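You operate a simulated robot arm through the tools that you are given. There is no shell and no other tool. Be economical: measure what you need, move in short steps, check, and stop when the job is done.

You are at the controls of a simulated robot arm. One attempt, no reset.

## Task
Finish the half-full spindle with a disc of the job sheet's grit.
Fine: the sheet on holder six; disc, plate, dark plate from below; screw the nut down till the red band is hidden.

The check looks at the end state, three seconds after you hand in, the way a careful person would. Anything else that was tipped, shoved, dropped, spilled or broken makes it a failure. Flat cloth is picked up by pressing the open fingertips on it (5 to 10 N) and closing them slowly along it; thin cloth reads only 2 to 8 mm in the jaws.

## Robot
A 7-joint arm with a two-finger parallel gripper on a trunk, on a base that drives. Base frame: it is fixed to the floor where the robot stands at the start and does not move with it; the origin is under the middle of the robot, x ahead of it, y to its left, z up; the surface under the hand at the start is at about z = 0.86. Lengths are in m, angles in degrees, forces in N, time in s.
With the tool pointing down near the work surface it reaches from about 0.36 to 0.74 m from the robot's upright axis, wherever it stands. Its first joint turns from -143.0 to 143.0 degrees. Places, roughly: dark plate (10x10x3 cm) [0.7, 0.1, 0.9]; plate (11x11x1 cm) [0.6, 0.1, 0.9]; spindle (13x13x18 cm) [0.8, -0.2, 0.9]. Payload 3 kg.
The tool frame sits at the grasp point between the pads (the TCP): z along the fingers, y along the line on which they close. The tips reach 0.03 m beyond it. The gripper opens to 0.11 m. The fingers are 0.02 m wide and 0.01 m thick; the gripper's body (0.048 by 0.112 m) begins 0.055 m behind the TCP.
Orientation is that of the tool frame in the base frame, as a unit quaternion [w, x, y, z]. With the fingers straight down and closing along the base's y, the tool's x points along the base's -x, its y along +y and its z along -z.

## Interface
- The arm moves only by the tool step_arm. Its argument "deltas" is a list of rows, each an object (a shift or turn left out is 0, a gripper value left out holds the last) with "jaw": the opening, from 0 (shut) to 1 (fully open); "xyz": the shift along the tool's x, y, z in m, a list of three; "angular": the turn, a rotation vector about the tool's x, y, z in rad, a list of three. In form: [{"jaw": jaw, "xyz": [x, y, z], "angular": [rx, ry, rz]}, ...]. A call has 1 to 20 rows; each row shifts and turns the commanded pose from where the row before left it, along the tool's axes as they then stand. Rows are played at 5 a second. More than 0.05 m and 8.6 degrees between two rows, or a gripper value outside its range, and nothing of the call is played. Where a pose cannot be reached the arm comes as near as it can. A force on the tool above 60 N (or 10 N above the force at the start of the call, whichever is more), or a blocked arm, ends the call early, and 0.2 s more pass. The fingers move at their own pace (about 0.108 m/s each) and stop on an object; they squeeze with about 40 N. The grip force told is the motor's: it shows also when the fingers shut on nothing. Time passes only in rows, and 0.2 s behind the last, so rows that do not move let the fingers close. The reply holds the time, the measured pose of the TCP, the force on the tool along the base axes, the opening and the grip force, in the units named above and with some noise, with the torque about the TCP (base axes, N m) and any sound that the robot's microphone picked up.
- Cameras (640 x 400 px; columns grow to the right, rows downward): "scene" is now at [0.1599, 0.0214, 1.7017]; the picture's right is [0.25, -0.97, -0.00], its down [-0.72, -0.18, -0.67] and it looks along [0.65, 0.17, -0.74] (base axes); focal length 271 px, centre (320, 200). "wrist" rides on the gripper at [0.072, 0.017, -0.103] in the tool frame; the picture's right is [-0.23, 0.97, 0.00], its down [-0.76, -0.18, -0.62] and it looks along [-0.61, -0.14, 0.78] (tool axes); focal length 222 px, centre (320, 200). There is no depth. A picture from a camera that has moved, and an enlarged one, comes with that camera's place and axes in the base frame and with its lens.
- grab_frame(camera): a new picture of that camera. The clock stands still meanwhile.
- raise_lower(by): slides the trunk up (or, below 0, down) by that many m; the arm and the scene camera ride with it, the base frame stays. It gives what a move gives, with no picture.
- roll_base(legs): drives the robot by 1 to 6 legs, each [ahead, left, turn to the left] in m, m and degrees, along the robot's own axes; the way and the turn of a leg run together, so that a leg with both is an arc; at most 1.5 m and 180 degrees a leg. The arm and the cameras ride along, it lands a little off, and it stops where it bumps. It gives what a move gives.
- head_to(pan, tilt): turns the head with the scene camera to pan (to the left, within 86 degrees either way) and tilt (down, from -29 to 69), counted from straight ahead of the robot. It gives what a move gives.
- inspect(camera, box): a new picture of the part [left, top, right, bottom] of that camera's present view, enlarged. The clock stands still meanwhile.
- finish_job(): hands the job in; it is judged then, once.

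Go step by step. Nothing tells you exact positions but the pictures and the camera data: compare them with the known pose of the tool, close in by small moves and look again before you grip or let go. The budget is 120 turns and 90 pictures, counting those below and the enlarged ones. Unless the task says otherwise, let go and move clear before handing in, and close with one line.

The tools are called after "Request:" as a command line: name --argument value ..., lists and objects as JSON in quotes. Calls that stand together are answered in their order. step_arm: Moves the arm, as the interface text tells. Its arguments: {"type":"object","properties":{"deltas":{"type":"array","items":{"type":"object","properties":{"jaw":{"type":"number"},"xyz":{"type":"array","items":{"type":"number"}},"angular":{"type":"array","items":{"type":"number"}}}}}},"required":["deltas"]} The other tools are called the same way: raise_lower (by) slides the trunk up or down; roll_base (legs) drives the base; head_to (pan, tilt) turns the head that bears the scene camera; grab_frame (camera) takes a picture; inspect (camera, box) takes an enlarged picture of a part of a camera's view; finish_job () hands the job in.

At the start:

```text
time_s: 0.0
tcp_pos: [0.6077, 0.1811, 1.2344]
tool_rot: [0.0, 0.0, 1.0, 0.001]
ft_force: [-0.3, -0.1, 0.4]
moment: [-0.01, -0.01, 0.01]
gripper_width: 0.1101
finger_force: 0.1
trunk travel left (down, up): [-0.825, 0.065]
robot x, y, heading: [0.0061, 0.0, -0.0]
head pan, tilt: [14.5, 47.6]
```

scene: 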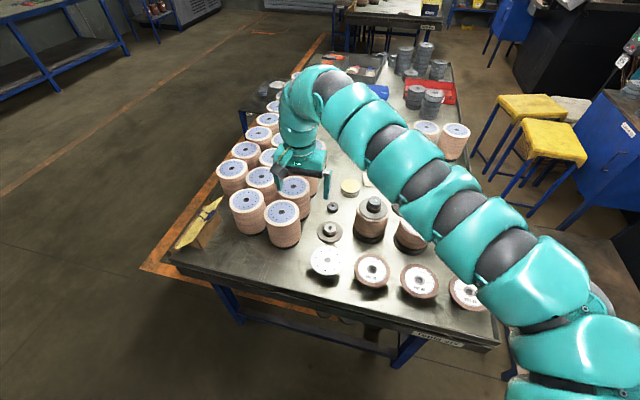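
wrist: 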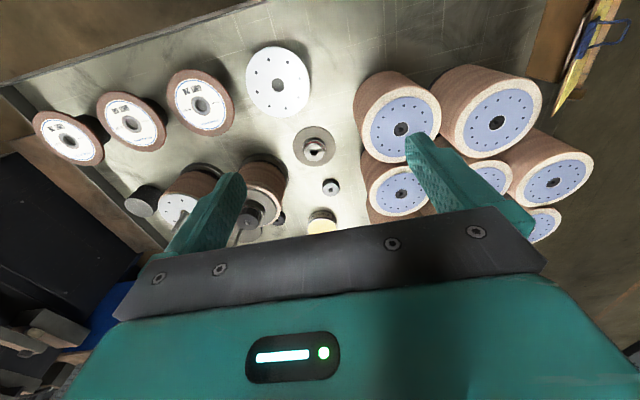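

I see a table with drum stacks, several wheels lying in front, a small plate, a nut, and two spindles. I'll enlarge parts of the view to read the labels.

Request:
inspect --camera "scene" --box '[290, 150, 500, 320]'

Request:
inspect --camera "wrist" --box '[20, 30, 380, 255]'

Request:
inspect --camera "scene" --box '[160, 100, 320, 260]'

```text
2.35 times, centred on (395, 235) of scene
camera zoom: at [0.1599, 0.0214, 1.7017], right [0.25, -0.97, 0.0], down [-0.72, -0.18, -0.67], along [0.65, 0.17, -0.74], focal length 638 px, centre (144, 118)
```

zoom: 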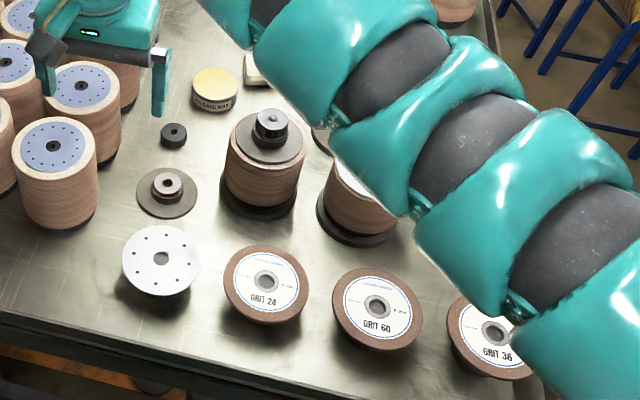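

```text
1.78 times, centred on (200, 142) of wrist
camera zoom: at [0.5361, 0.1973, 1.3374], right [0.23, 0.97, 0.0], down [0.76, -0.18, 0.62], along [0.61, -0.14, -0.78], focal length 395 px, centre (533, 302)
```

zoom: 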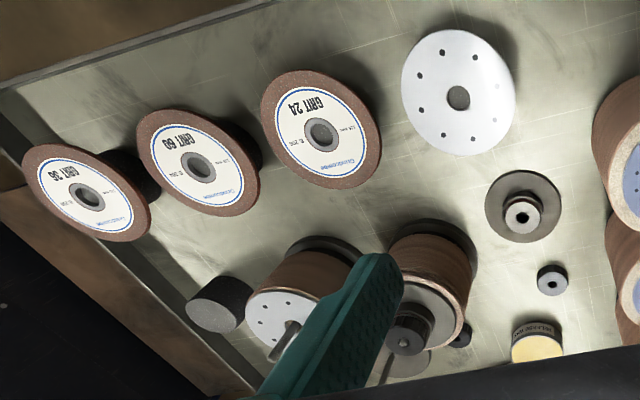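

```text
2.50 times, centred on (240, 180) of scene
camera zoom: at [0.1599, 0.0214, 1.7017], right [0.25, -0.97, 0.0], down [-0.72, -0.18, -0.67], along [0.65, 0.17, -0.74], focal length 678 px, centre (520, 250)
```

zoom: 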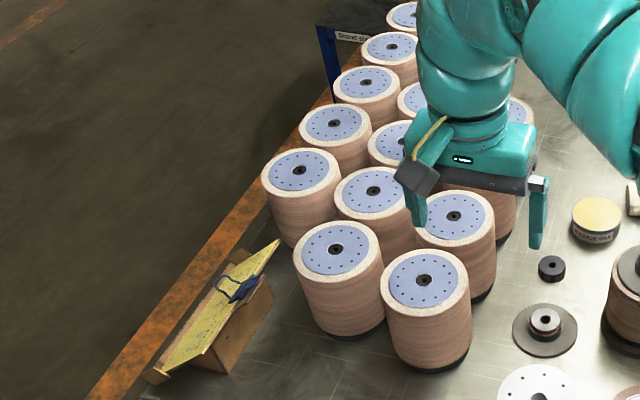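

The disc row reads grit 24, 60 and 36, with a white plate, a dark flange and a small nut nearby. I still need the job sheet on holder six, so I'll look around with the head.

Request:
head_to --pan 40 --tilt 25

Request:
grab_frame --camera "scene"

Request:
head_to --pan -30 --tilt 25

Request:
grab_frame --camera "scene"

```text
time_s: 0.9
tcp_pos: [0.6077, 0.1816, 1.2331]
tool_rot: [0.0, 0.0, 1.0, -0.001]
ft_force: [-0.5, 0.4, -0.4]
moment: [-0.05, 0.01, 0.02]
gripper_width: 0.1101
finger_force: 0.0
trunk travel left (down, up): [-0.825, 0.065]
robot x, y, heading: [-0.0024, 0.0026, -0.1]
head pan, tilt: [40.0, 25.0]
```

```text
84 pictures are left
camera scene: at [0.154, 0.0608, 1.7359], right [0.64, -0.77, 0.0], down [-0.32, -0.27, -0.91], along [0.69, 0.58, -0.42], focal length 271 px, centre (320, 200)
```

scene: 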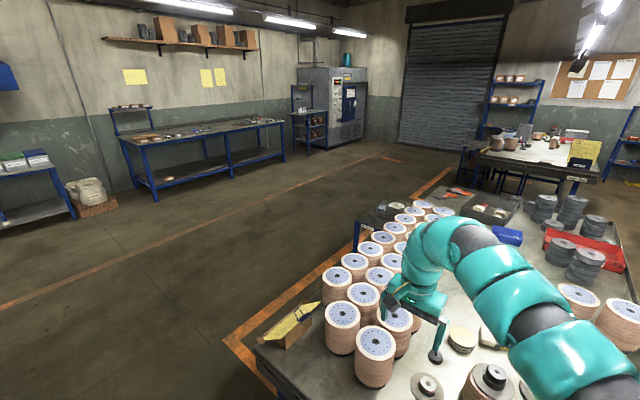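

```text
time_s: 2.3
tcp_pos: [0.6081, 0.1815, 1.2343]
tool_rot: [0.0, 0.0, 1.0, 0.0]
ft_force: [0.5, -0.3, -0.7]
moment: [-0.01, -0.02, -0.02]
gripper_width: 0.1099
finger_force: 0.1
trunk travel left (down, up): [-0.825, 0.065]
robot x, y, heading: [-0.0032, -0.0034, -0.1]
head pan, tilt: [-30.0, 25.0]
```

```text
83 pictures are left
camera scene: at [0.1632, -0.0443, 1.736], right [-0.5, -0.87, 0.0], down [-0.37, 0.21, -0.91], along [0.79, -0.45, -0.42], focal length 271 px, centre (320, 200)
```

scene: 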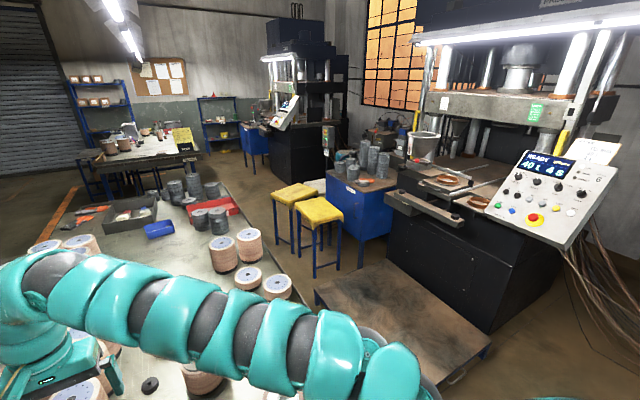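

Several possible holders show: the easel on this table, one on the far table, and a sheet on the press panel. I'll zoom into each.

Request:
inspect --camera "scene" --box '[500, 120, 640, 230]'

Request:
inspect --camera "scene" --box '[60, 50, 340, 200]'

Request:
head_to --pan 30 --tilt 30

Request:
inspect --camera "scene" --box '[150, 150, 410, 310]'

```text
3.64 times, centred on (570, 175) of scene
camera zoom: at [0.1632, -0.0443, 1.736], right [-0.5, -0.87, 0.0], down [-0.37, 0.21, -0.91], along [0.79, -0.45, -0.42], focal length 986 px, centre (-589, 291)
```

zoom: 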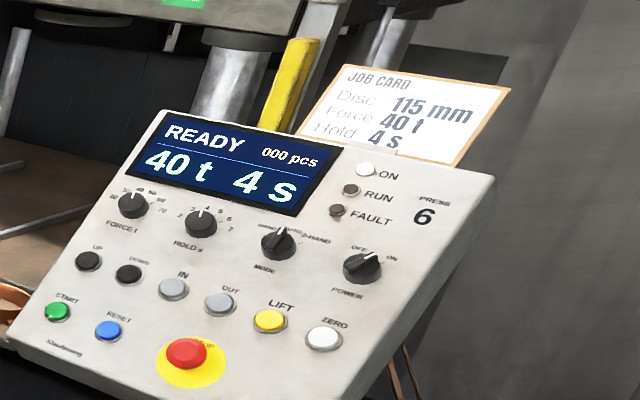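

```text
2.29 times, centred on (200, 125) of scene
camera zoom: at [0.1632, -0.0443, 1.736], right [-0.5, -0.87, 0.0], down [-0.37, 0.21, -0.91], along [0.79, -0.45, -0.42], focal length 620 px, centre (594, 371)
```

zoom: 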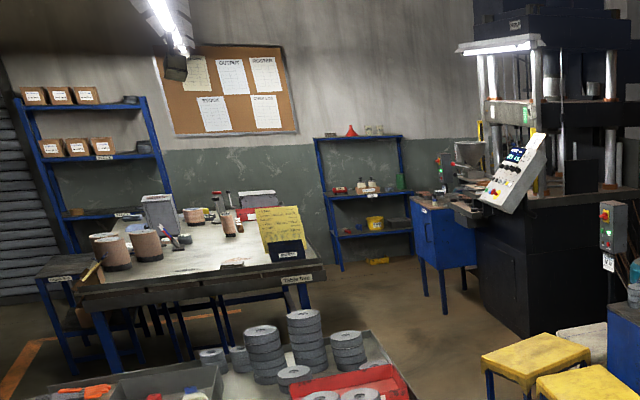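

```text
time_s: 3.6
tcp_pos: [0.6084, 0.1808, 1.2333]
tool_rot: [0.0, 0.0, 1.0, -0.001]
ft_force: [-0.6, -0.7, -0.8]
moment: [-0.03, 0.02, -0.03]
gripper_width: 0.1101
finger_force: 0.2
trunk travel left (down, up): [-0.825, 0.065]
robot x, y, heading: [-0.0008, -0.0007, 0.1]
head pan, tilt: [30.0, 30.0]
```

```text
2.46 times, centred on (280, 230) of scene
camera zoom: at [0.1617, 0.0468, 1.728], right [0.5, -0.87, 0.0], down [-0.43, -0.25, -0.87], along [0.75, 0.43, -0.5], focal length 667 px, centre (418, 126)
```

zoom: 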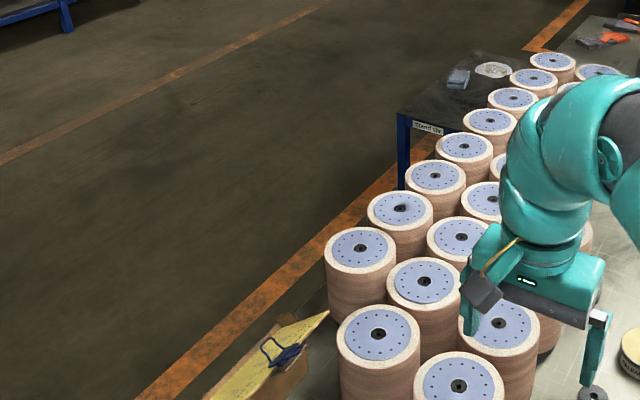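

The press card gives no grit. I'll zoom in on the far-table holder and the near easel.

Request:
head_to --pan -5 --tilt 20

Request:
grab_frame --camera "scene"

Request:
head_to --pan 45 --tilt 45

Request:
grab_frame --camera "scene"

```text
time_s: 4.6
tcp_pos: [0.6071, 0.1812, 1.2336]
tool_rot: [0.0, 0.0, 1.0, 0.001]
ft_force: [0.2, 0.3, 0.6]
moment: [0.0, 0.03, -0.03]
gripper_width: 0.1099
finger_force: 0.0
trunk travel left (down, up): [-0.825, 0.065]
robot x, y, heading: [-0.0026, -0.0016, -0.0]
head pan, tilt: [-5.0, 20.0]
```

```text
79 pictures are left
camera scene: at [0.1761, -0.0064, 1.744], right [-0.09, -1.0, 0.0], down [-0.34, 0.03, -0.94], along [0.94, -0.08, -0.34], focal length 271 px, centre (320, 200)
```

scene: 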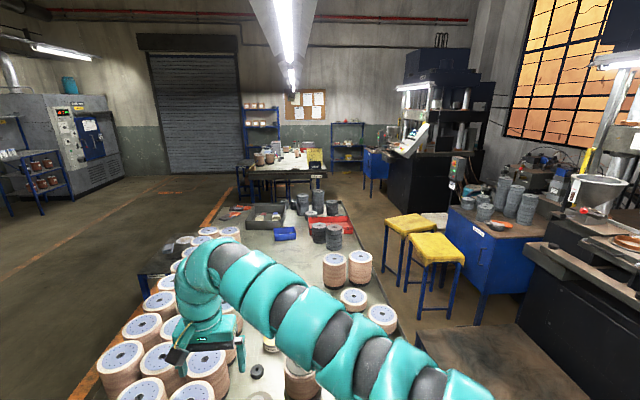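

```text
time_s: 5.8
tcp_pos: [0.607, 0.1804, 1.2335]
tool_rot: [0.0, 0.0, 1.0, 0.0]
ft_force: [0.2, 0.3, 0.1]
moment: [-0.01, 0.0, -0.02]
gripper_width: 0.11
finger_force: 0.0
trunk travel left (down, up): [-0.825, 0.065]
robot x, y, heading: [-0.001, 0.0017, -0.0]
head pan, tilt: [45.0, 45.0]
```

```text
78 pictures are left
camera scene: at [0.1409, 0.0591, 1.7054], right [0.71, -0.71, 0.0], down [-0.5, -0.5, -0.71], along [0.5, 0.5, -0.71], focal length 271 px, centre (320, 200)
```

scene: 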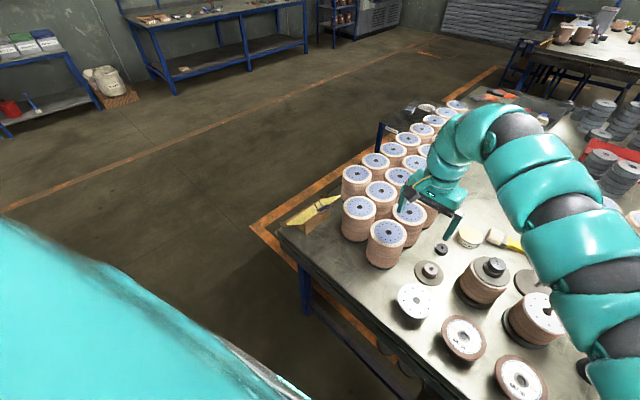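

The near easel stands at roughly (0.60, 0.55) and faces away to the left. I'll zoom in on it and on the far holder.

Request:
inspect --camera "scene" --box '[270, 180, 350, 240]'

Request:
head_to --pan -3 --tilt 10

Request:
inspect --camera "scene" --box '[270, 170, 350, 230]'

```text
6.67 times, centred on (310, 210) of scene
camera zoom: at [0.1409, 0.0591, 1.7054], right [0.71, -0.71, 0.0], down [-0.5, -0.5, -0.71], along [0.5, 0.5, -0.71], focal length 1808 px, centre (387, 133)
```

zoom: 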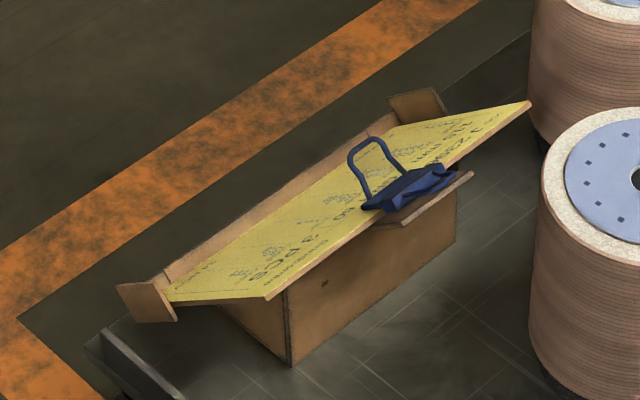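

```text
time_s: 7.0
tcp_pos: [0.6079, 0.1814, 1.2342]
tool_rot: [0.0, 0.001, 1.0, 0.0]
ft_force: [0.5, -0.2, 0.9]
moment: [0.01, 0.0, 0.01]
gripper_width: 0.1101
finger_force: 0.0
trunk travel left (down, up): [-0.825, 0.065]
robot x, y, heading: [0.0017, -0.0018, -0.2]
head pan, tilt: [-3.0, 10.0]
```

```text
6.67 times, centred on (310, 200) of scene
camera zoom: at [0.1762, -0.0031, 1.7603], right [-0.05, -1.0, 0.0], down [-0.17, 0.01, -0.98], along [0.98, -0.05, -0.17], focal length 1808 px, centre (387, 200)
```

zoom: 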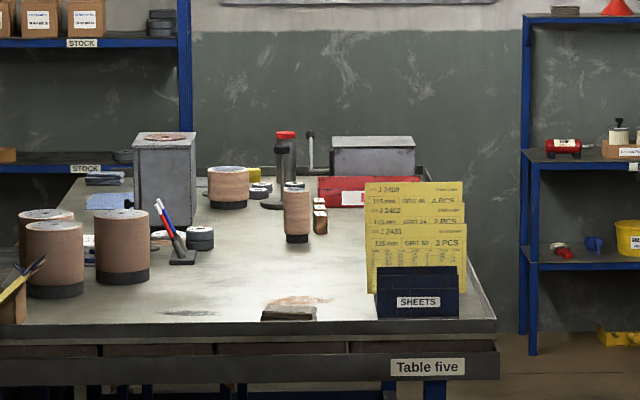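

The far rack belongs to table five and holds several sheets. The near easel is probably on table six, so I'll read it with the wrist camera and check the label on the front rail.

Request:
inspect --camera "wrist" --box '[530, 0, 640, 120]'

Request:
head_to --pan -10 --tilt 65

Request:
grab_frame --camera "scene"

```text
3.33 times, centred on (585, 60) of wrist
camera zoom: at [0.5361, 0.1973, 1.3374], right [0.23, 0.97, 0.0], down [0.76, -0.18, 0.62], along [0.61, -0.14, -0.78], focal length 740 px, centre (-563, 667)
```

zoom: 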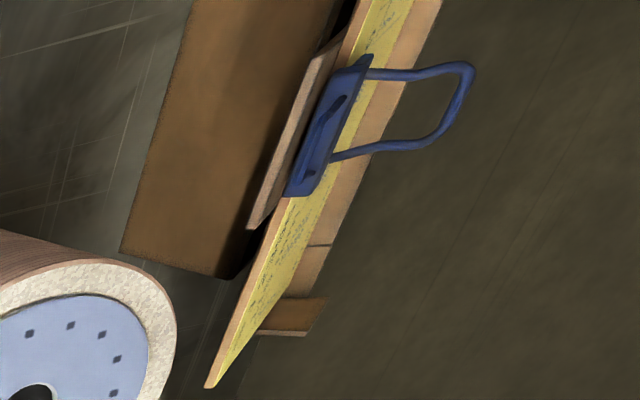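

```text
time_s: 8.2
tcp_pos: [0.6076, 0.1819, 1.2328]
tool_rot: [-0.001, 0.0, 1.0, 0.0]
ft_force: [0.2, -0.2, 1.0]
moment: [-0.03, 0.0, -0.01]
gripper_width: 0.1103
finger_force: 0.0
trunk travel left (down, up): [-0.825, 0.065]
robot x, y, heading: [-0.0024, 0.0048, 0.0]
head pan, tilt: [-10.0, 65.0]
```

```text
74 pictures are left
camera scene: at [0.1432, -0.0089, 1.6804], right [-0.17, -0.98, 0.0], down [-0.89, 0.16, -0.42], along [0.42, -0.07, -0.91], focal length 271 px, centre (320, 200)
```

scene: 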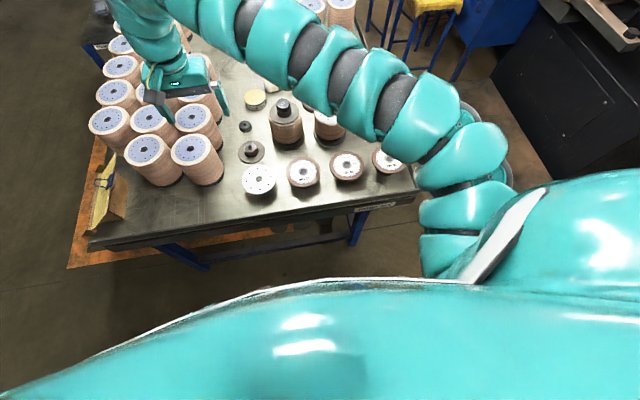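

The sheet faces left, so I'll drive left along the table front with the arm high over everything and read it from that side.

Request:
roll_base --legs '[[0, 0.85, 0]]'

Request:
head_to --pan -25 --tilt 50

Request:
grab_frame --camera "scene"

```text
time_s: 12.7
tcp_pos: [0.6045, 1.0258, 1.2345]
tool_rot: [0.0, -0.002, 1.0, 0.001]
ft_force: [-0.4, 0.4, 0.2]
moment: [0.0, 0.01, 0.02]
gripper_width: 0.1101
finger_force: 0.1
trunk travel left (down, up): [-0.825, 0.065]
robot x, y, heading: [-0.0032, 0.8413, -0.1]
head pan, tilt: [-10.0, 65.0]
```

```text
time_s: 13.4
tcp_pos: [0.6049, 1.0248, 1.2334]
tool_rot: [0.0, -0.002, 1.0, 0.0]
ft_force: [0.3, -1.2, 0.1]
moment: [-0.01, -0.02, -0.03]
gripper_width: 0.1099
finger_force: 0.0
trunk travel left (down, up): [-0.825, 0.065]
robot x, y, heading: [0.0004, 0.8406, 0.3]
head pan, tilt: [-25.0, 50.0]
```

```text
73 pictures are left
camera scene: at [0.1514, 0.8114, 1.6984], right [-0.42, -0.91, 0.0], down [-0.7, 0.32, -0.64], along [0.58, -0.27, -0.77], focal length 271 px, centre (320, 200)
```

scene: 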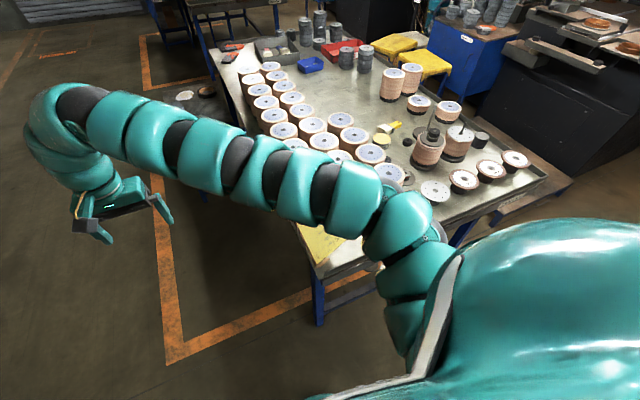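

The sheet is partly behind the arm, so I'll zoom in on it and on the spindles.

Request:
inspect --camera "scene" --box '[285, 210, 365, 270]'

Request:
inspect --camera "scene" --box '[370, 80, 570, 225]'

```text
6.67 times, centred on (325, 240) of scene
camera zoom: at [0.1514, 0.8114, 1.6984], right [-0.42, -0.91, 0.0], down [-0.7, 0.32, -0.64], along [0.58, -0.27, -0.77], focal length 1808 px, centre (287, -67)
```

zoom: 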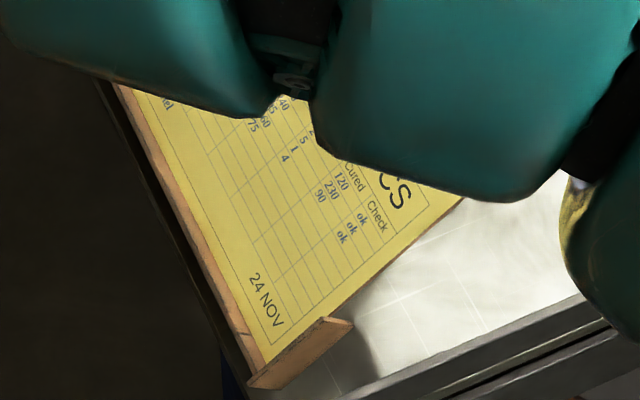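

```text
2.76 times, centred on (470, 152) of scene
camera zoom: at [0.1514, 0.8114, 1.6984], right [-0.42, -0.91, 0.0], down [-0.7, 0.32, -0.64], along [0.58, -0.27, -0.77], focal length 748 px, centre (-94, 331)
```

zoom: 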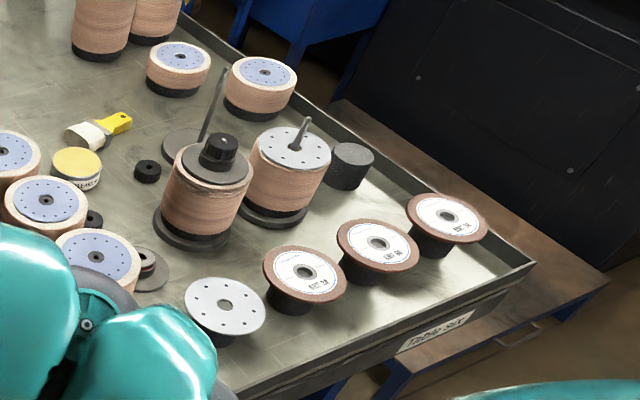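

The rail reads "Table six". I'll drive back right a little so the arm no longer covers the sheet.

Request:
roll_base --legs '[[0, -0.2, 0]]'

Request:
inspect --camera "scene" --box '[220, 215, 340, 305]'

```text
time_s: 15.0
tcp_pos: [0.6061, 0.8229, 1.2344]
tool_rot: [-0.001, -0.001, 1.0, 0.0]
ft_force: [-0.1, -0.3, -0.9]
moment: [0.02, 0.01, 0.0]
gripper_width: 0.11
finger_force: 0.1
trunk travel left (down, up): [-0.825, 0.065]
robot x, y, heading: [0.0004, 0.6419, 0.2]
head pan, tilt: [-25.0, 50.0]
```

```text
4.44 times, centred on (280, 260) of scene
camera zoom: at [0.152, 0.6101, 1.6985], right [-0.42, -0.91, 0.0], down [-0.7, 0.32, -0.64], along [0.58, -0.27, -0.77], focal length 1205 px, centre (498, -67)
```

zoom: 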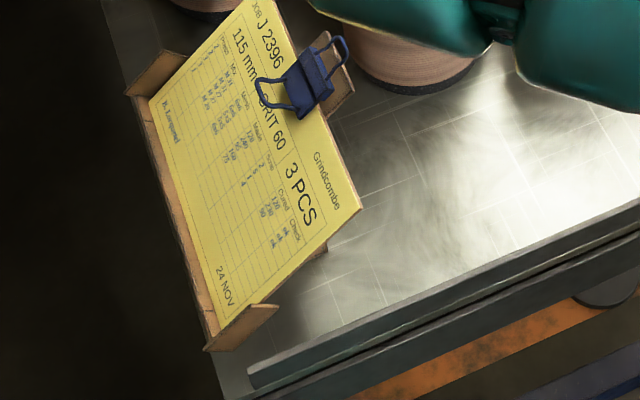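

The job sheet says grit 60, so the disc I need is the middle one, at about (0.60, -0.18). The half-full spindle is at about (0.77, -0.16), so I'll drive back to the right.

Request:
roll_base --legs '[[0, -0.72, 0]]'

Request:
head_to --pan 10 --tilt 60

Request:
grab_frame --camera "scene"

```text
time_s: 18.9
tcp_pos: [0.6081, 0.1114, 1.2334]
tool_rot: [0.0, -0.003, 1.0, 0.0]
ft_force: [-0.1, -1.4, -0.3]
moment: [0.01, 0.03, 0.0]
gripper_width: 0.1101
finger_force: 0.0
trunk travel left (down, up): [-0.825, 0.065]
robot x, y, heading: [-0.0, -0.0752, 0.4]
head pan, tilt: [-25.0, 50.0]
```

```text
time_s: 20.0
tcp_pos: [0.6081, 0.1115, 1.2344]
tool_rot: [0.0, -0.004, 1.0, 0.001]
ft_force: [0.5, 0.1, 0.8]
moment: [0.01, -0.01, -0.02]
gripper_width: 0.1103
finger_force: 0.0
trunk travel left (down, up): [-0.825, 0.065]
robot x, y, heading: [0.0013, -0.0739, 0.3]
head pan, tilt: [10.0, 60.0]
```

```text
69 pictures are left
camera scene: at [0.1515, -0.0602, 1.6859], right [0.18, -0.98, 0.0], down [-0.85, -0.16, -0.5], along [0.49, 0.09, -0.87], focal length 271 px, centre (320, 200)
```

scene: 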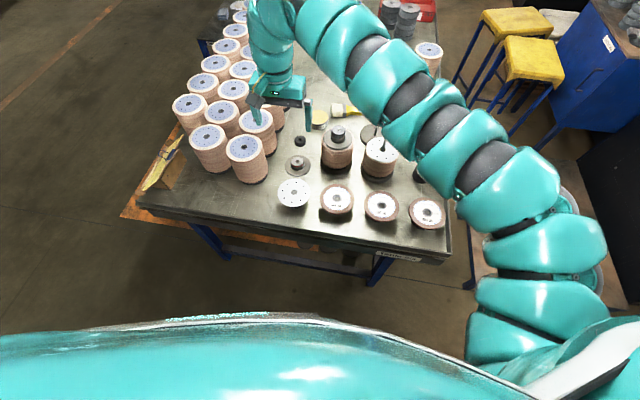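

I'll move ahead 0.1 m so the spindle comes within reach.

Request:
roll_base --legs '[[0.1, 0, 0]]'

Request:
inspect --camera "scene" --box '[250, 110, 480, 260]'

Request:
grab_frame --camera "wrist"

```text
time_s: 21.1
tcp_pos: [0.7098, 0.1124, 1.2335]
tool_rot: [-0.001, -0.005, 1.0, 0.0]
ft_force: [-0.1, -0.7, -0.1]
moment: [-0.01, 0.02, -0.01]
gripper_width: 0.11
finger_force: 0.1
trunk travel left (down, up): [-0.825, 0.065]
robot x, y, heading: [0.1028, -0.073, 0.6]
head pan, tilt: [10.0, 60.0]
```

```text
2.67 times, centred on (365, 185) of scene
camera zoom: at [0.2529, -0.0591, 1.6858], right [0.18, -0.98, 0.0], down [-0.85, -0.16, -0.5], along [0.49, 0.09, -0.87], focal length 723 px, centre (200, 240)
```

zoom: 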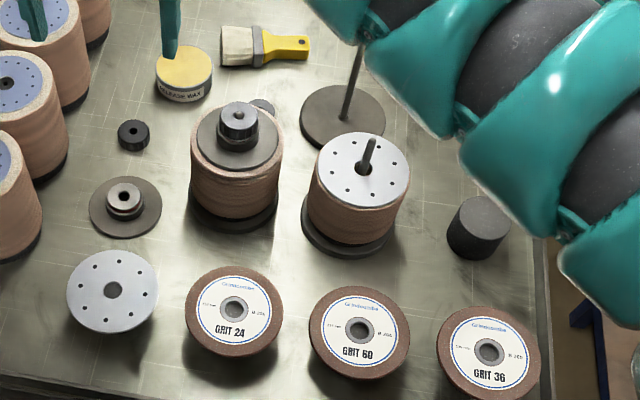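

```text
67 pictures are left
camera wrist: at [0.6382, 0.1282, 1.3369], right [0.22, 0.98, 0.0], down [0.76, -0.17, 0.62], along [0.61, -0.14, -0.78], focal length 222 px, centre (320, 200)
```

wrist: 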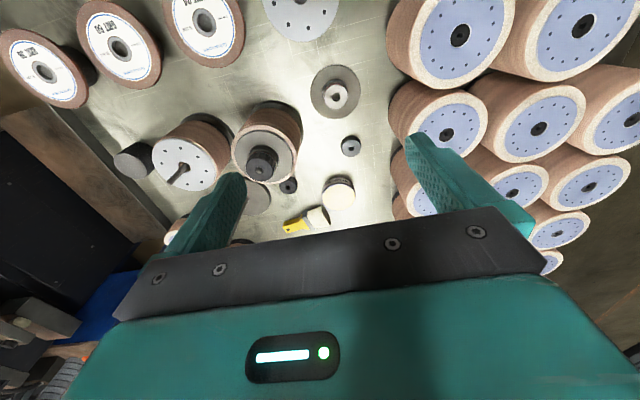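

The discs are 115 mm across, wider than the jaw opening, and stand on smaller dark posts. I'll bring the wrist camera near to see how they can be held.

Request:
step_arm --deltas '[{"xyz": [0.03, -0.0375, 0]}, {"xyz": [0.03, -0.0375, 0]}, {"xyz": [0.03, -0.0375, 0]}, {"xyz": [0.03, -0.0375, 0]}, {"xyz": [0.03, -0.0375, 0]}, {"xyz": [0.03, -0.0375, 0]}, {"xyz": [0.03, -0.0375, 0]}, {"xyz": [0.03, -0.0375, 0]}, {"xyz": [0, 0, 0.04]}, {"xyz": [0, 0, 0.04]}, {"xyz": [0, 0, 0.04]}, {"xyz": [0, 0, 0.03]}, {}]'

Request:
grab_frame --camera "wrist"

Request:
grab_frame --camera "scene"

```text
time_s: 23.9
tcp_pos: [0.729, 0.0703, 1.1232]
tool_rot: [0.0, -0.005, 1.0, 0.0]
ft_force: [0.0, 0.3, 0.5]
moment: [0.01, 0.0, 0.04]
gripper_width: 0.11
finger_force: 0.1
out of reach, approached as far as the arm can: row 1, 2, 3, 4, 5, 6, 7, 8, 9, 10, 11
trunk travel left (down, up): [-0.825, 0.065]
robot x, y, heading: [0.1027, -0.072, 0.6]
head pan, tilt: [10.0, 60.0]
```

```text
66 pictures are left
camera wrist: at [0.6575, 0.0873, 1.2261], right [0.22, 0.98, 0.0], down [0.76, -0.17, 0.62], along [0.61, -0.14, -0.78], focal length 222 px, centre (320, 200)
```

wrist: 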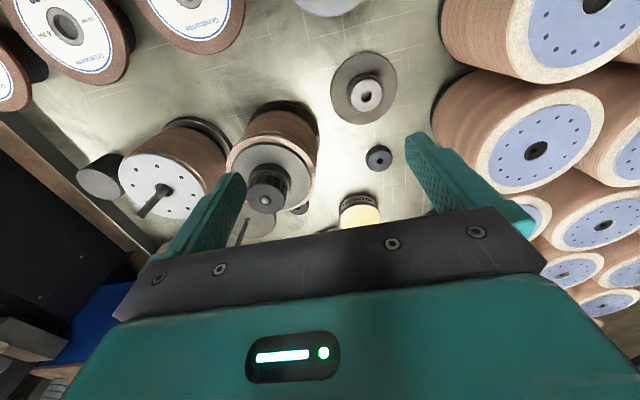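

```text
65 pictures are left
camera scene: at [0.2516, -0.0595, 1.6859], right [0.18, -0.98, 0.0], down [-0.85, -0.16, -0.5], along [0.49, 0.09, -0.87], focal length 271 px, centre (320, 200)
```

scene: 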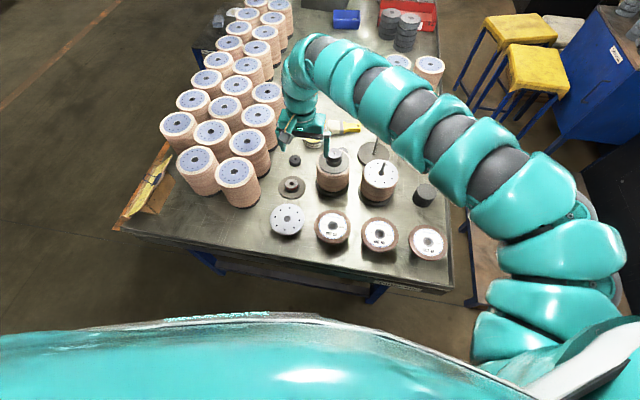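

The last rows were reported as reachable, so the arm may still be on its way. I'll let it settle.

Request:
step_arm --deltas '[{}, {}, {}, {}]'

```text
time_s: 24.9
tcp_pos: [0.729, 0.0709, 1.122]
tool_rot: [0.0, -0.005, 1.0, 0.0]
ft_force: [-0.2, -0.7, 0.7]
moment: [-0.03, -0.03, 0.0]
gripper_width: 0.1099
finger_force: 0.1
trunk travel left (down, up): [-0.825, 0.065]
robot x, y, heading: [0.0996, -0.0748, 0.4]
head pan, tilt: [10.0, 60.0]
```

The command stays at the reached pose. I'll go lower and inward in separate small steps to find the limits.

Request:
step_arm --deltas '[{"xyz": [0.03, 0, 0]}, {"xyz": [0.03, 0, 0]}, {"xyz": [0.03, 0, 0]}, {"xyz": [0.03, 0, 0]}, {"xyz": [0.03, 0, 0]}, {}]'

```text
time_s: 26.3
tcp_pos: [0.6747, 0.1421, 1.1135]
tool_rot: [-0.002, -0.004, 1.0, 0.0]
ft_force: [0.0, -0.2, 0.5]
moment: [-0.01, -0.02, 0.02]
gripper_width: 0.1098
finger_force: 0.1
out of reach, approached as far as the arm can: row 1, 2, 3, 4, 5
trunk travel left (down, up): [-0.825, 0.065]
robot x, y, heading: [0.1079, -0.0742, 0.4]
head pan, tilt: [10.0, 60.0]
```

The inner limit shrinks only near the table. I'll inspect the discs and spindle in high zoom before choosing a grip.

Request:
inspect --camera "scene" --box '[345, 150, 425, 270]'

Request:
inspect --camera "scene" --box '[260, 140, 350, 245]'

Request:
grab_frame --camera "wrist"

```text
3.33 times, centred on (385, 210) of scene
camera zoom: at [0.252, -0.0596, 1.6859], right [0.18, -0.98, 0.0], down [-0.85, -0.16, -0.5], along [0.49, 0.09, -0.87], focal length 904 px, centre (103, 167)
```

zoom: 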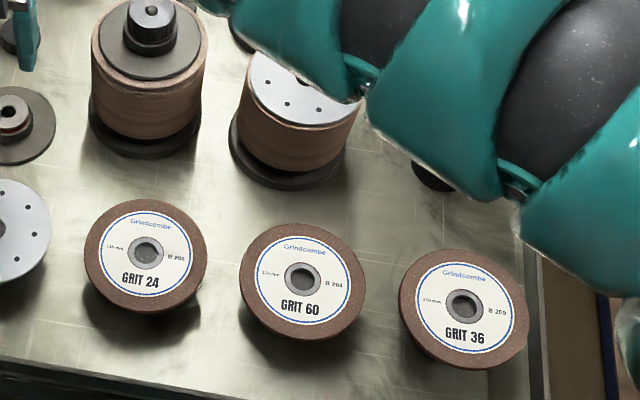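

```text
3.81 times, centred on (305, 192) of scene
camera zoom: at [0.252, -0.0596, 1.6859], right [0.18, -0.98, 0.0], down [-0.85, -0.16, -0.5], along [0.49, 0.09, -0.87], focal length 1033 px, centre (377, 229)
```

zoom: 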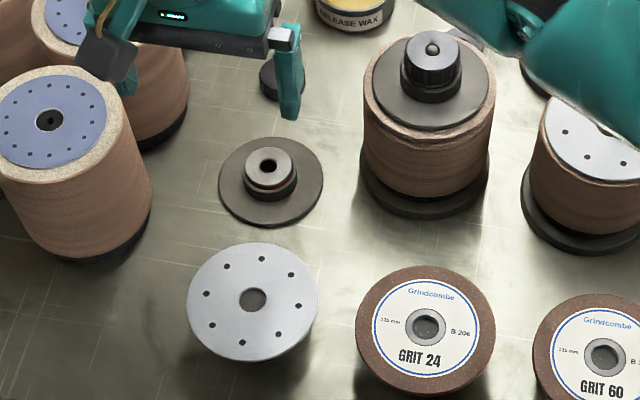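

```text
62 pictures are left
camera wrist: at [0.6034, 0.1572, 1.2171], right [0.22, 0.98, 0.0], down [0.76, -0.17, 0.62], along [0.61, -0.14, -0.78], focal length 222 px, centre (320, 200)
```

wrist: 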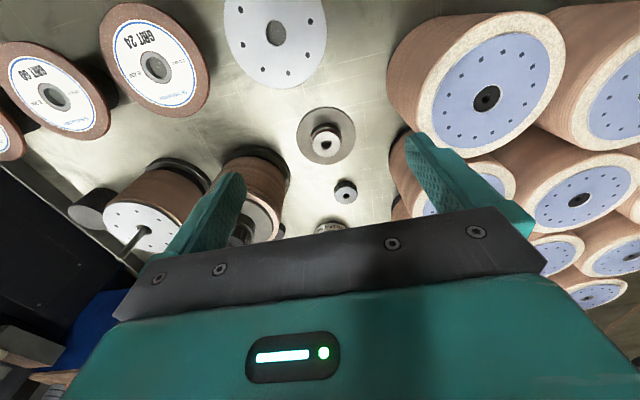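

The discs overhang narrow posts, so the disc and plate need a rim pinch with the gripper level and the jaws closing vertically. I'll raise, back the robot off, then turn the tool level in the free space.

Request:
raise_lower --by 0.06

Request:
roll_base --legs '[[-0.3, 0, 0]]'

Request:
step_arm --deltas '[{"angular": [0, -0.14, 0]}, {"angular": [0, -0.14, 0]}, {"angular": [0, -0.14, 0]}, {"angular": [0, -0.14, 0]}, {"angular": [0, -0.14, 0]}, {"angular": [0, -0.14, 0]}, {"angular": [0, -0.14, 0]}, {"angular": [0, -0.14, 0]}, {"angular": [0, -0.14, 0]}, {"angular": [0, -0.14, 0]}, {"angular": [0, -0.14, 0]}, {"angular": [0, -0.0308, 0]}, {}]'

```text
time_s: 27.3
tcp_pos: [0.6757, 0.142, 1.1736]
tool_rot: [-0.002, -0.005, 1.0, -0.001]
ft_force: [-0.7, 0.4, -0.3]
moment: [-0.01, 0.04, -0.05]
gripper_width: 0.1099
finger_force: 0.0
trunk travel left (down, up): [-0.885, 0.005]
robot x, y, heading: [0.1014, -0.0764, 0.5]
head pan, tilt: [10.0, 60.0]
```

```text
time_s: 29.4
tcp_pos: [0.3731, 0.1405, 1.1725]
tool_rot: [0.0, -0.006, 1.0, 0.0]
ft_force: [-0.2, -0.5, -0.2]
moment: [0.0, -0.02, 0.02]
gripper_width: 0.1101
finger_force: 0.1
trunk travel left (down, up): [-0.885, 0.005]
robot x, y, heading: [-0.1966, -0.0767, 0.4]
head pan, tilt: [10.0, 60.0]
```

```text
time_s: 32.2
tcp_pos: [0.3871, 0.1525, 1.1712]
tool_rot: [0.047, -0.006, 0.999, -0.002]
ft_force: [-0.7, 0.0, -0.5]
moment: [-0.02, 0.0, -0.03]
gripper_width: 0.1099
finger_force: 0.1
out of reach, approached as far as the arm can: row 1, 2, 3, 4, 5, 6, 7, 8, 9, 10, 11, 12
trunk travel left (down, up): [-0.885, 0.005]
robot x, y, heading: [-0.1965, -0.0768, 0.8]
head pan, tilt: [10.0, 60.0]
```

Rotating in place pulls the wrist in too far. I'll rotate about the wrist instead, swinging the TCP forward and up.

Request:
step_arm --deltas '[{"xyz": [-0.034, 0, 0], "angular": [0, -0.14, 0]}, {"xyz": [-0.034, 0, 0], "angular": [0, -0.14, 0]}, {"xyz": [-0.034, 0, 0], "angular": [0, -0.14, 0]}, {"xyz": [-0.034, 0, 0], "angular": [0, -0.14, 0]}, {"xyz": [-0.034, 0, 0], "angular": [0, -0.14, 0]}, {"xyz": [-0.034, 0, 0], "angular": [0, -0.14, 0]}, {}]'

```text
time_s: 33.8
tcp_pos: [0.6247, 0.0518, 1.1292]
tool_rot: [0.332, -0.008, 0.933, 0.141]
ft_force: [0.3, -0.1, 0.1]
moment: [0.05, 0.03, 0.0]
gripper_width: 0.1101
finger_force: 0.0
out of reach, approached as far as the arm can: row 1, 2, 3, 4, 5, 6
trunk travel left (down, up): [-0.885, 0.005]
robot x, y, heading: [-0.1992, -0.0793, 0.8]
head pan, tilt: [10.0, 60.0]
```

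I got to about 40° of tilt. I'll keep rotating about the TCP now, so the wrist drops instead.

Request:
step_arm --deltas '[{"angular": [0, -0.14, 0]}, {"angular": [0, -0.14, 0]}, {"angular": [0, -0.14, 0]}, {}]'

Request:
grab_frame --camera "scene"

```text
time_s: 34.8
tcp_pos: [0.6282, 0.0246, 1.1357]
tool_rot: [0.497, 0.013, 0.853, 0.157]
ft_force: [-0.1, 0.2, 0.6]
moment: [-0.02, -0.03, 0.0]
gripper_width: 0.1099
finger_force: 0.1
out of reach, approached as far as the arm can: row 1, 2, 3
trunk travel left (down, up): [-0.885, 0.005]
robot x, y, heading: [-0.1986, -0.0772, 0.7]
head pan, tilt: [10.0, 60.0]
```

```text
61 pictures are left
camera scene: at [-0.0482, -0.061, 1.7459], right [0.19, -0.98, 0.0], down [-0.85, -0.16, -0.5], along [0.49, 0.09, -0.87], focal length 271 px, centre (320, 200)
```

scene: 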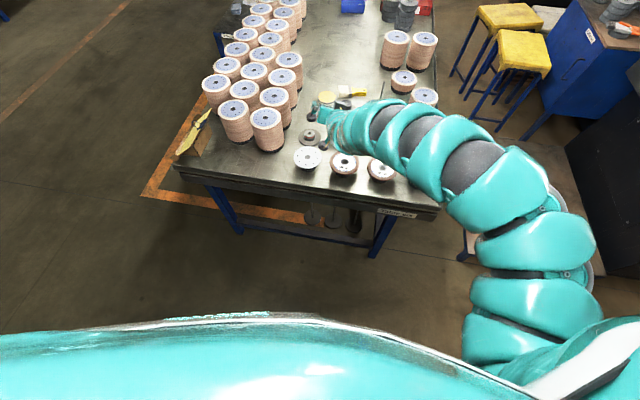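

The tool is now 27° below horizontal. I'll continue rotating, then roll so the jaws close vertically.

Request:
step_arm --deltas '[{"angular": [0, -0.14, 0]}, {"angular": [0, -0.14, 0]}, {"angular": [0, -0.14, 0]}, {"angular": [0, -0.08, 0]}, {}]'

Request:
step_arm --deltas '[{"angular": [0, 0, 0.14]}, {"angular": [0, 0, 0.14]}, {"angular": [0, 0, 0.14]}, {"angular": [0, 0, 0.14]}, {}]'

```text
time_s: 36.0
tcp_pos: [0.6608, -0.0873, 1.1914]
tool_rot: [0.694, 0.057, 0.703, 0.143]
ft_force: [-0.2, -0.1, 0.2]
moment: [0.0, 0.0, 0.0]
gripper_width: 0.11
finger_force: 0.1
out of reach, approached as far as the arm can: row 1, 2, 3, 4
trunk travel left (down, up): [-0.885, 0.005]
robot x, y, heading: [-0.1984, -0.0773, 0.8]
head pan, tilt: [10.0, 60.0]
```

```text
time_s: 37.2
tcp_pos: [0.6598, -0.09, 1.1902]
tool_rot: [0.63, 0.244, 0.662, 0.325]
ft_force: [-0.6, -0.3, -0.2]
moment: [0.01, -0.01, -0.03]
gripper_width: 0.1098
finger_force: 0.0
trunk travel left (down, up): [-0.885, 0.005]
robot x, y, heading: [-0.1971, -0.0775, 0.7]
head pan, tilt: [10.0, 60.0]
```

The tool is level now. I'll finish the roll.

Request:
step_arm --deltas '[{"angular": [0, 0, 0.1444]}, {"angular": [0, 0, 0.1444]}, {"angular": [0, 0, 0.1444]}, {"angular": [0, 0, 0.1444]}, {"angular": [0, 0, 0.1444]}, {"angular": [0, 0, 0.1444]}, {"angular": [0, 0, 0.1444]}, {}]'

Request:
grab_frame --camera "scene"

Request:
grab_frame --camera "wrist"

```text
time_s: 39.0
tcp_pos: [0.6609, -0.0895, 1.1908]
tool_rot: [0.393, 0.535, 0.46, 0.589]
ft_force: [-0.7, -0.6, -1.1]
moment: [-0.02, 0.04, 0.0]
gripper_width: 0.1099
finger_force: 0.1
trunk travel left (down, up): [-0.885, 0.005]
robot x, y, heading: [-0.195, -0.0777, 0.6]
head pan, tilt: [10.0, 60.0]
```

```text
60 pictures are left
camera scene: at [-0.0483, -0.0618, 1.7459], right [0.19, -0.98, 0.0], down [-0.85, -0.16, -0.5], along [0.49, 0.09, -0.87], focal length 271 px, centre (320, 200)
```

scene: 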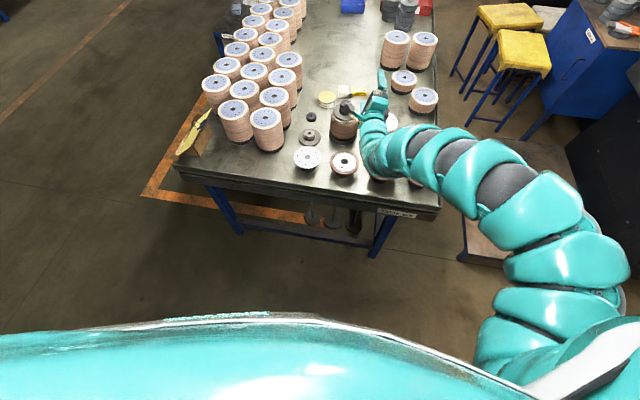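

```text
59 pictures are left
camera wrist: at [0.5508, -0.0377, 1.2266], right [0.06, -0.48, 0.88], down [-0.53, -0.76, -0.38], along [0.84, -0.45, -0.3], focal length 222 px, centre (320, 200)
```

wrist: 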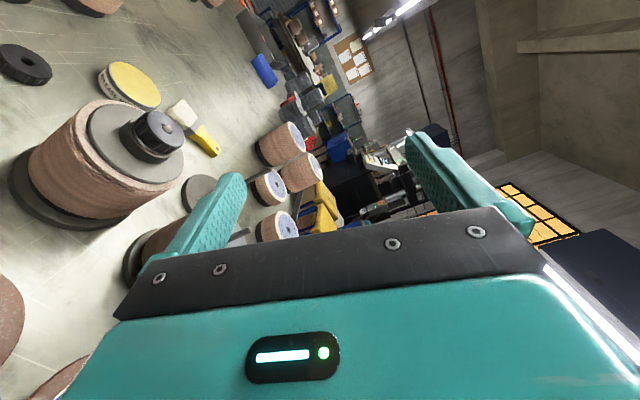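

The tool is level and yawed about 7°. I'll correct the roll, back away clear of the table, and lower the trunk to see the discs side-on.

Request:
step_arm --deltas '[{"angular": [0, 0, -0.137]}, {"angular": [0, 0, -0.137]}, {}]'

Request:
roll_base --legs '[[-0.35, 0, 0]]'

Request:
raise_lower --by -0.22

Request:
grab_frame --camera "wrist"

```text
time_s: 39.8
tcp_pos: [0.6595, -0.0889, 1.1914]
tool_rot: [0.471, 0.465, 0.531, 0.529]
ft_force: [-0.4, 0.0, 0.0]
moment: [-0.02, -0.03, -0.01]
gripper_width: 0.11
finger_force: 0.0
trunk travel left (down, up): [-0.885, 0.005]
robot x, y, heading: [-0.1947, -0.0725, 0.8]
head pan, tilt: [10.0, 60.0]
```

```text
time_s: 42.0
tcp_pos: [0.3071, -0.096, 1.1916]
tool_rot: [0.472, 0.467, 0.529, 0.529]
ft_force: [-0.4, -0.7, 0.4]
moment: [0.03, 0.02, 0.02]
gripper_width: 0.11
finger_force: 0.1
trunk travel left (down, up): [-0.885, 0.005]
robot x, y, heading: [-0.5509, -0.0801, 0.5]
head pan, tilt: [10.0, 60.0]
```

```text
time_s: 44.4
tcp_pos: [0.3081, -0.0957, 0.971]
tool_rot: [0.471, 0.467, 0.529, 0.529]
ft_force: [1.1, -1.0, 0.7]
moment: [0.02, 0.02, 0.01]
gripper_width: 0.1099
finger_force: 0.1
trunk travel left (down, up): [-0.665, 0.225]
robot x, y, heading: [-0.5471, -0.0819, 0.6]
head pan, tilt: [10.0, 60.0]
```

```text
58 pictures are left
camera wrist: at [0.1977, -0.0364, 0.9874], right [0.02, -0.22, 0.98], down [-0.53, -0.83, -0.18], along [0.85, -0.51, -0.14], focal length 222 px, centre (320, 200)
```

wrist: 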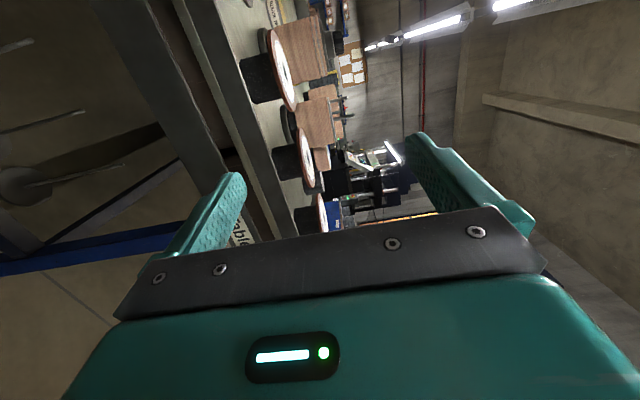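

This is a good side view, with picture-right as up. I'll zoom in.

Request:
inspect --camera "wrist" --box '[210, 20, 350, 220]'

```text
2.00 times, centred on (280, 120) of wrist
camera zoom: at [0.1977, -0.0364, 0.9874], right [0.02, -0.22, 0.98], down [-0.53, -0.83, -0.18], along [0.85, -0.51, -0.14], focal length 444 px, centre (400, 360)
```

zoom: 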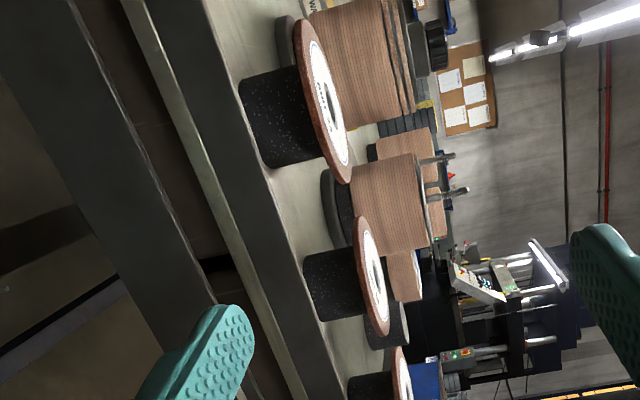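

Each disc sits on a post about 48 mm tall and 67 mm across. That puts disc 60's top at about (0.604, -0.180, 0.915) and leaves a rim overhang of about 24 mm. I'll pitch the tool down about 11° so the body clears the table and set the jaws partly open.

Request:
step_arm --deltas '[{"angular": [0.1, 0, 0], "jaw": 0.4}, {"angular": [0.1, 0, 0]}, {}, {}]'

Request:
roll_base --legs '[[0.12, -0.09, 0]]'

Request:
grab_frame --camera "wrist"

```text
time_s: 45.4
tcp_pos: [0.3211, -0.0927, 0.969]
tool_rot: [0.422, 0.511, 0.58, 0.473]
ft_force: [0.6, 0.1, -0.3]
moment: [-0.01, -0.02, -0.03]
gripper_width: 0.044
finger_force: 0.2
out of reach, approached as far as the arm can: row 1, 2
trunk travel left (down, up): [-0.665, 0.225]
robot x, y, heading: [-0.5494, -0.0791, 0.4]
head pan, tilt: [10.0, 60.0]
```

```text
time_s: 46.7
tcp_pos: [0.4415, -0.181, 0.9697]
tool_rot: [0.422, 0.511, 0.58, 0.473]
ft_force: [0.6, -0.8, 0.1]
moment: [0.01, 0.01, 0.02]
gripper_width: 0.044
finger_force: 0.0
trunk travel left (down, up): [-0.665, 0.225]
robot x, y, heading: [-0.4308, -0.1705, 0.6]
head pan, tilt: [10.0, 60.0]
```

```text
56 pictures are left
camera wrist: at [0.3374, -0.1215, 1.0055], right [0.22, -0.2, 0.96], down [-0.55, -0.83, -0.05], along [0.81, -0.51, -0.29], focal length 222 px, centre (320, 200)
```

wrist: 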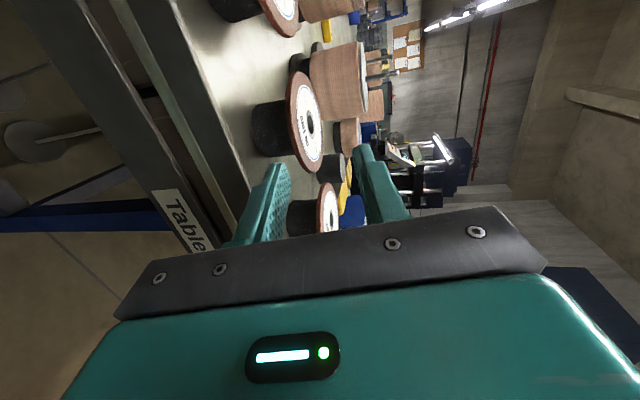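

Disc 60 is confirmed at about (0.604, -0.175). I'll lower to its height and creep in.

Request:
raise_lower --by -0.054

Request:
roll_base --legs '[[0.055, -0.005, 0]]'

Request:
grab_frame --camera "wrist"

```text
time_s: 47.7
tcp_pos: [0.4416, -0.181, 0.9156]
tool_rot: [0.422, 0.511, 0.58, 0.474]
ft_force: [0.2, -0.2, 0.0]
moment: [0.02, 0.01, -0.01]
gripper_width: 0.044
finger_force: 0.0
trunk travel left (down, up): [-0.611, 0.279]
robot x, y, heading: [-0.4274, -0.1716, 0.5]
head pan, tilt: [10.0, 60.0]
```

```text
time_s: 48.5
tcp_pos: [0.4586, -0.1812, 0.9166]
tool_rot: [0.421, 0.512, 0.58, 0.474]
ft_force: [-32.5, -6.0, 18.4]
moment: [-0.22, 0.36, -0.4]
gripper_width: 0.0382
finger_force: 0.0
trunk travel left (down, up): [-0.611, 0.279]
robot x, y, heading: [-0.4043, -0.1729, 0.5]
head pan, tilt: [10.0, 60.0]
stopped in leg 1: the force on the tool passed its limit at 322 N (the readings are from after the stop); the commanded pose is now the measured one
```

```text
55 pictures are left
camera wrist: at [0.3536, -0.1225, 0.9527], right [0.22, -0.2, 0.96], down [-0.55, -0.84, -0.05], along [0.81, -0.51, -0.29], focal length 222 px, centre (320, 200)
```

wrist: 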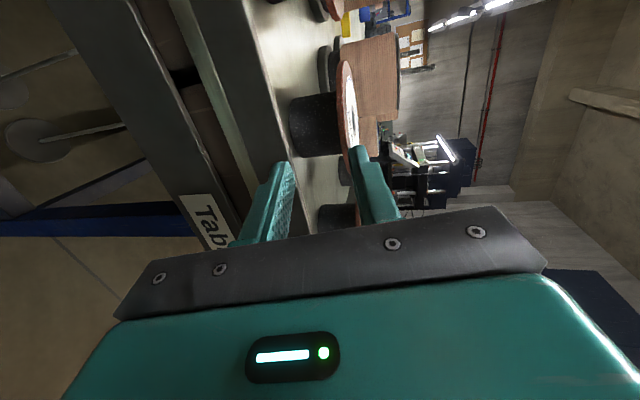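

The lower fingertip hit the raised lip on the table's front edge, whose top I now put at about 0.89. I'll back off and raise, then check that nothing shifted.

Request:
roll_base --legs '[[-0.08, 0, 0]]'

Request:
raise_lower --by 0.07

Request:
inspect --camera "wrist" --box '[140, 0, 400, 230]'

Request:
grab_frame --camera "scene"

```text
time_s: 49.6
tcp_pos: [0.3816, -0.1821, 0.9124]
tool_rot: [0.42, 0.512, 0.582, 0.472]
ft_force: [-0.3, 0.3, 0.2]
moment: [-0.01, 0.02, 0.0]
gripper_width: 0.0439
finger_force: 0.1
trunk travel left (down, up): [-0.611, 0.279]
robot x, y, heading: [-0.4795, -0.17, 0.4]
head pan, tilt: [10.0, 60.0]
```

```text
time_s: 50.7
tcp_pos: [0.3823, -0.1809, 0.9813]
tool_rot: [0.419, 0.513, 0.583, 0.471]
ft_force: [-0.6, -1.3, -0.1]
moment: [-0.03, -0.03, 0.01]
gripper_width: 0.0442
finger_force: 0.1
trunk travel left (down, up): [-0.681, 0.209]
robot x, y, heading: [-0.4818, -0.1699, 0.4]
head pan, tilt: [10.0, 60.0]
```

```text
1.74 times, centred on (270, 115) of wrist
camera zoom: at [0.2778, -0.1225, 1.0181], right [0.23, -0.2, 0.95], down [-0.55, -0.84, -0.04], along [0.81, -0.51, -0.3], focal length 386 px, centre (407, 348)
```

zoom: 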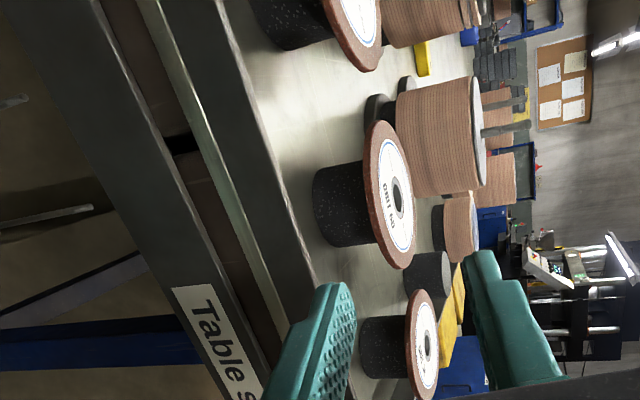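

```text
53 pictures are left
camera scene: at [-0.3349, -0.1574, 1.5419], right [0.18, -0.98, 0.0], down [-0.85, -0.16, -0.5], along [0.49, 0.09, -0.87], focal length 271 px, centre (320, 200)
```

scene: 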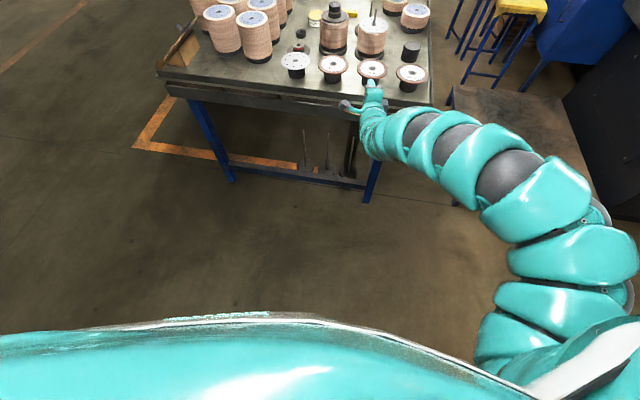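

Two views put the lip at x≈0.472, z≈0.894. I'll come in along a 20° slope above it and scoop the rim, so I'll add pitch and test whether the arm can move along its own axis here.

Request:
step_arm --deltas '[{"angular": [0.141, 0, 0], "jaw": 0.75}, {}, {"xyz": [0, 0, -0.03]}, {}]'

```text
time_s: 51.7
tcp_pos: [0.3749, -0.1827, 0.955]
tool_rot: [0.382, 0.54, 0.615, 0.429]
ft_force: [0.4, -0.6, -0.5]
moment: [-0.03, -0.01, 0.0]
gripper_width: 0.0825
finger_force: 0.0
out of reach, approached as far as the arm can: row 1, 3
trunk travel left (down, up): [-0.681, 0.209]
robot x, y, heading: [-0.4842, -0.1708, 0.4]
head pan, tilt: [10.0, 60.0]
```

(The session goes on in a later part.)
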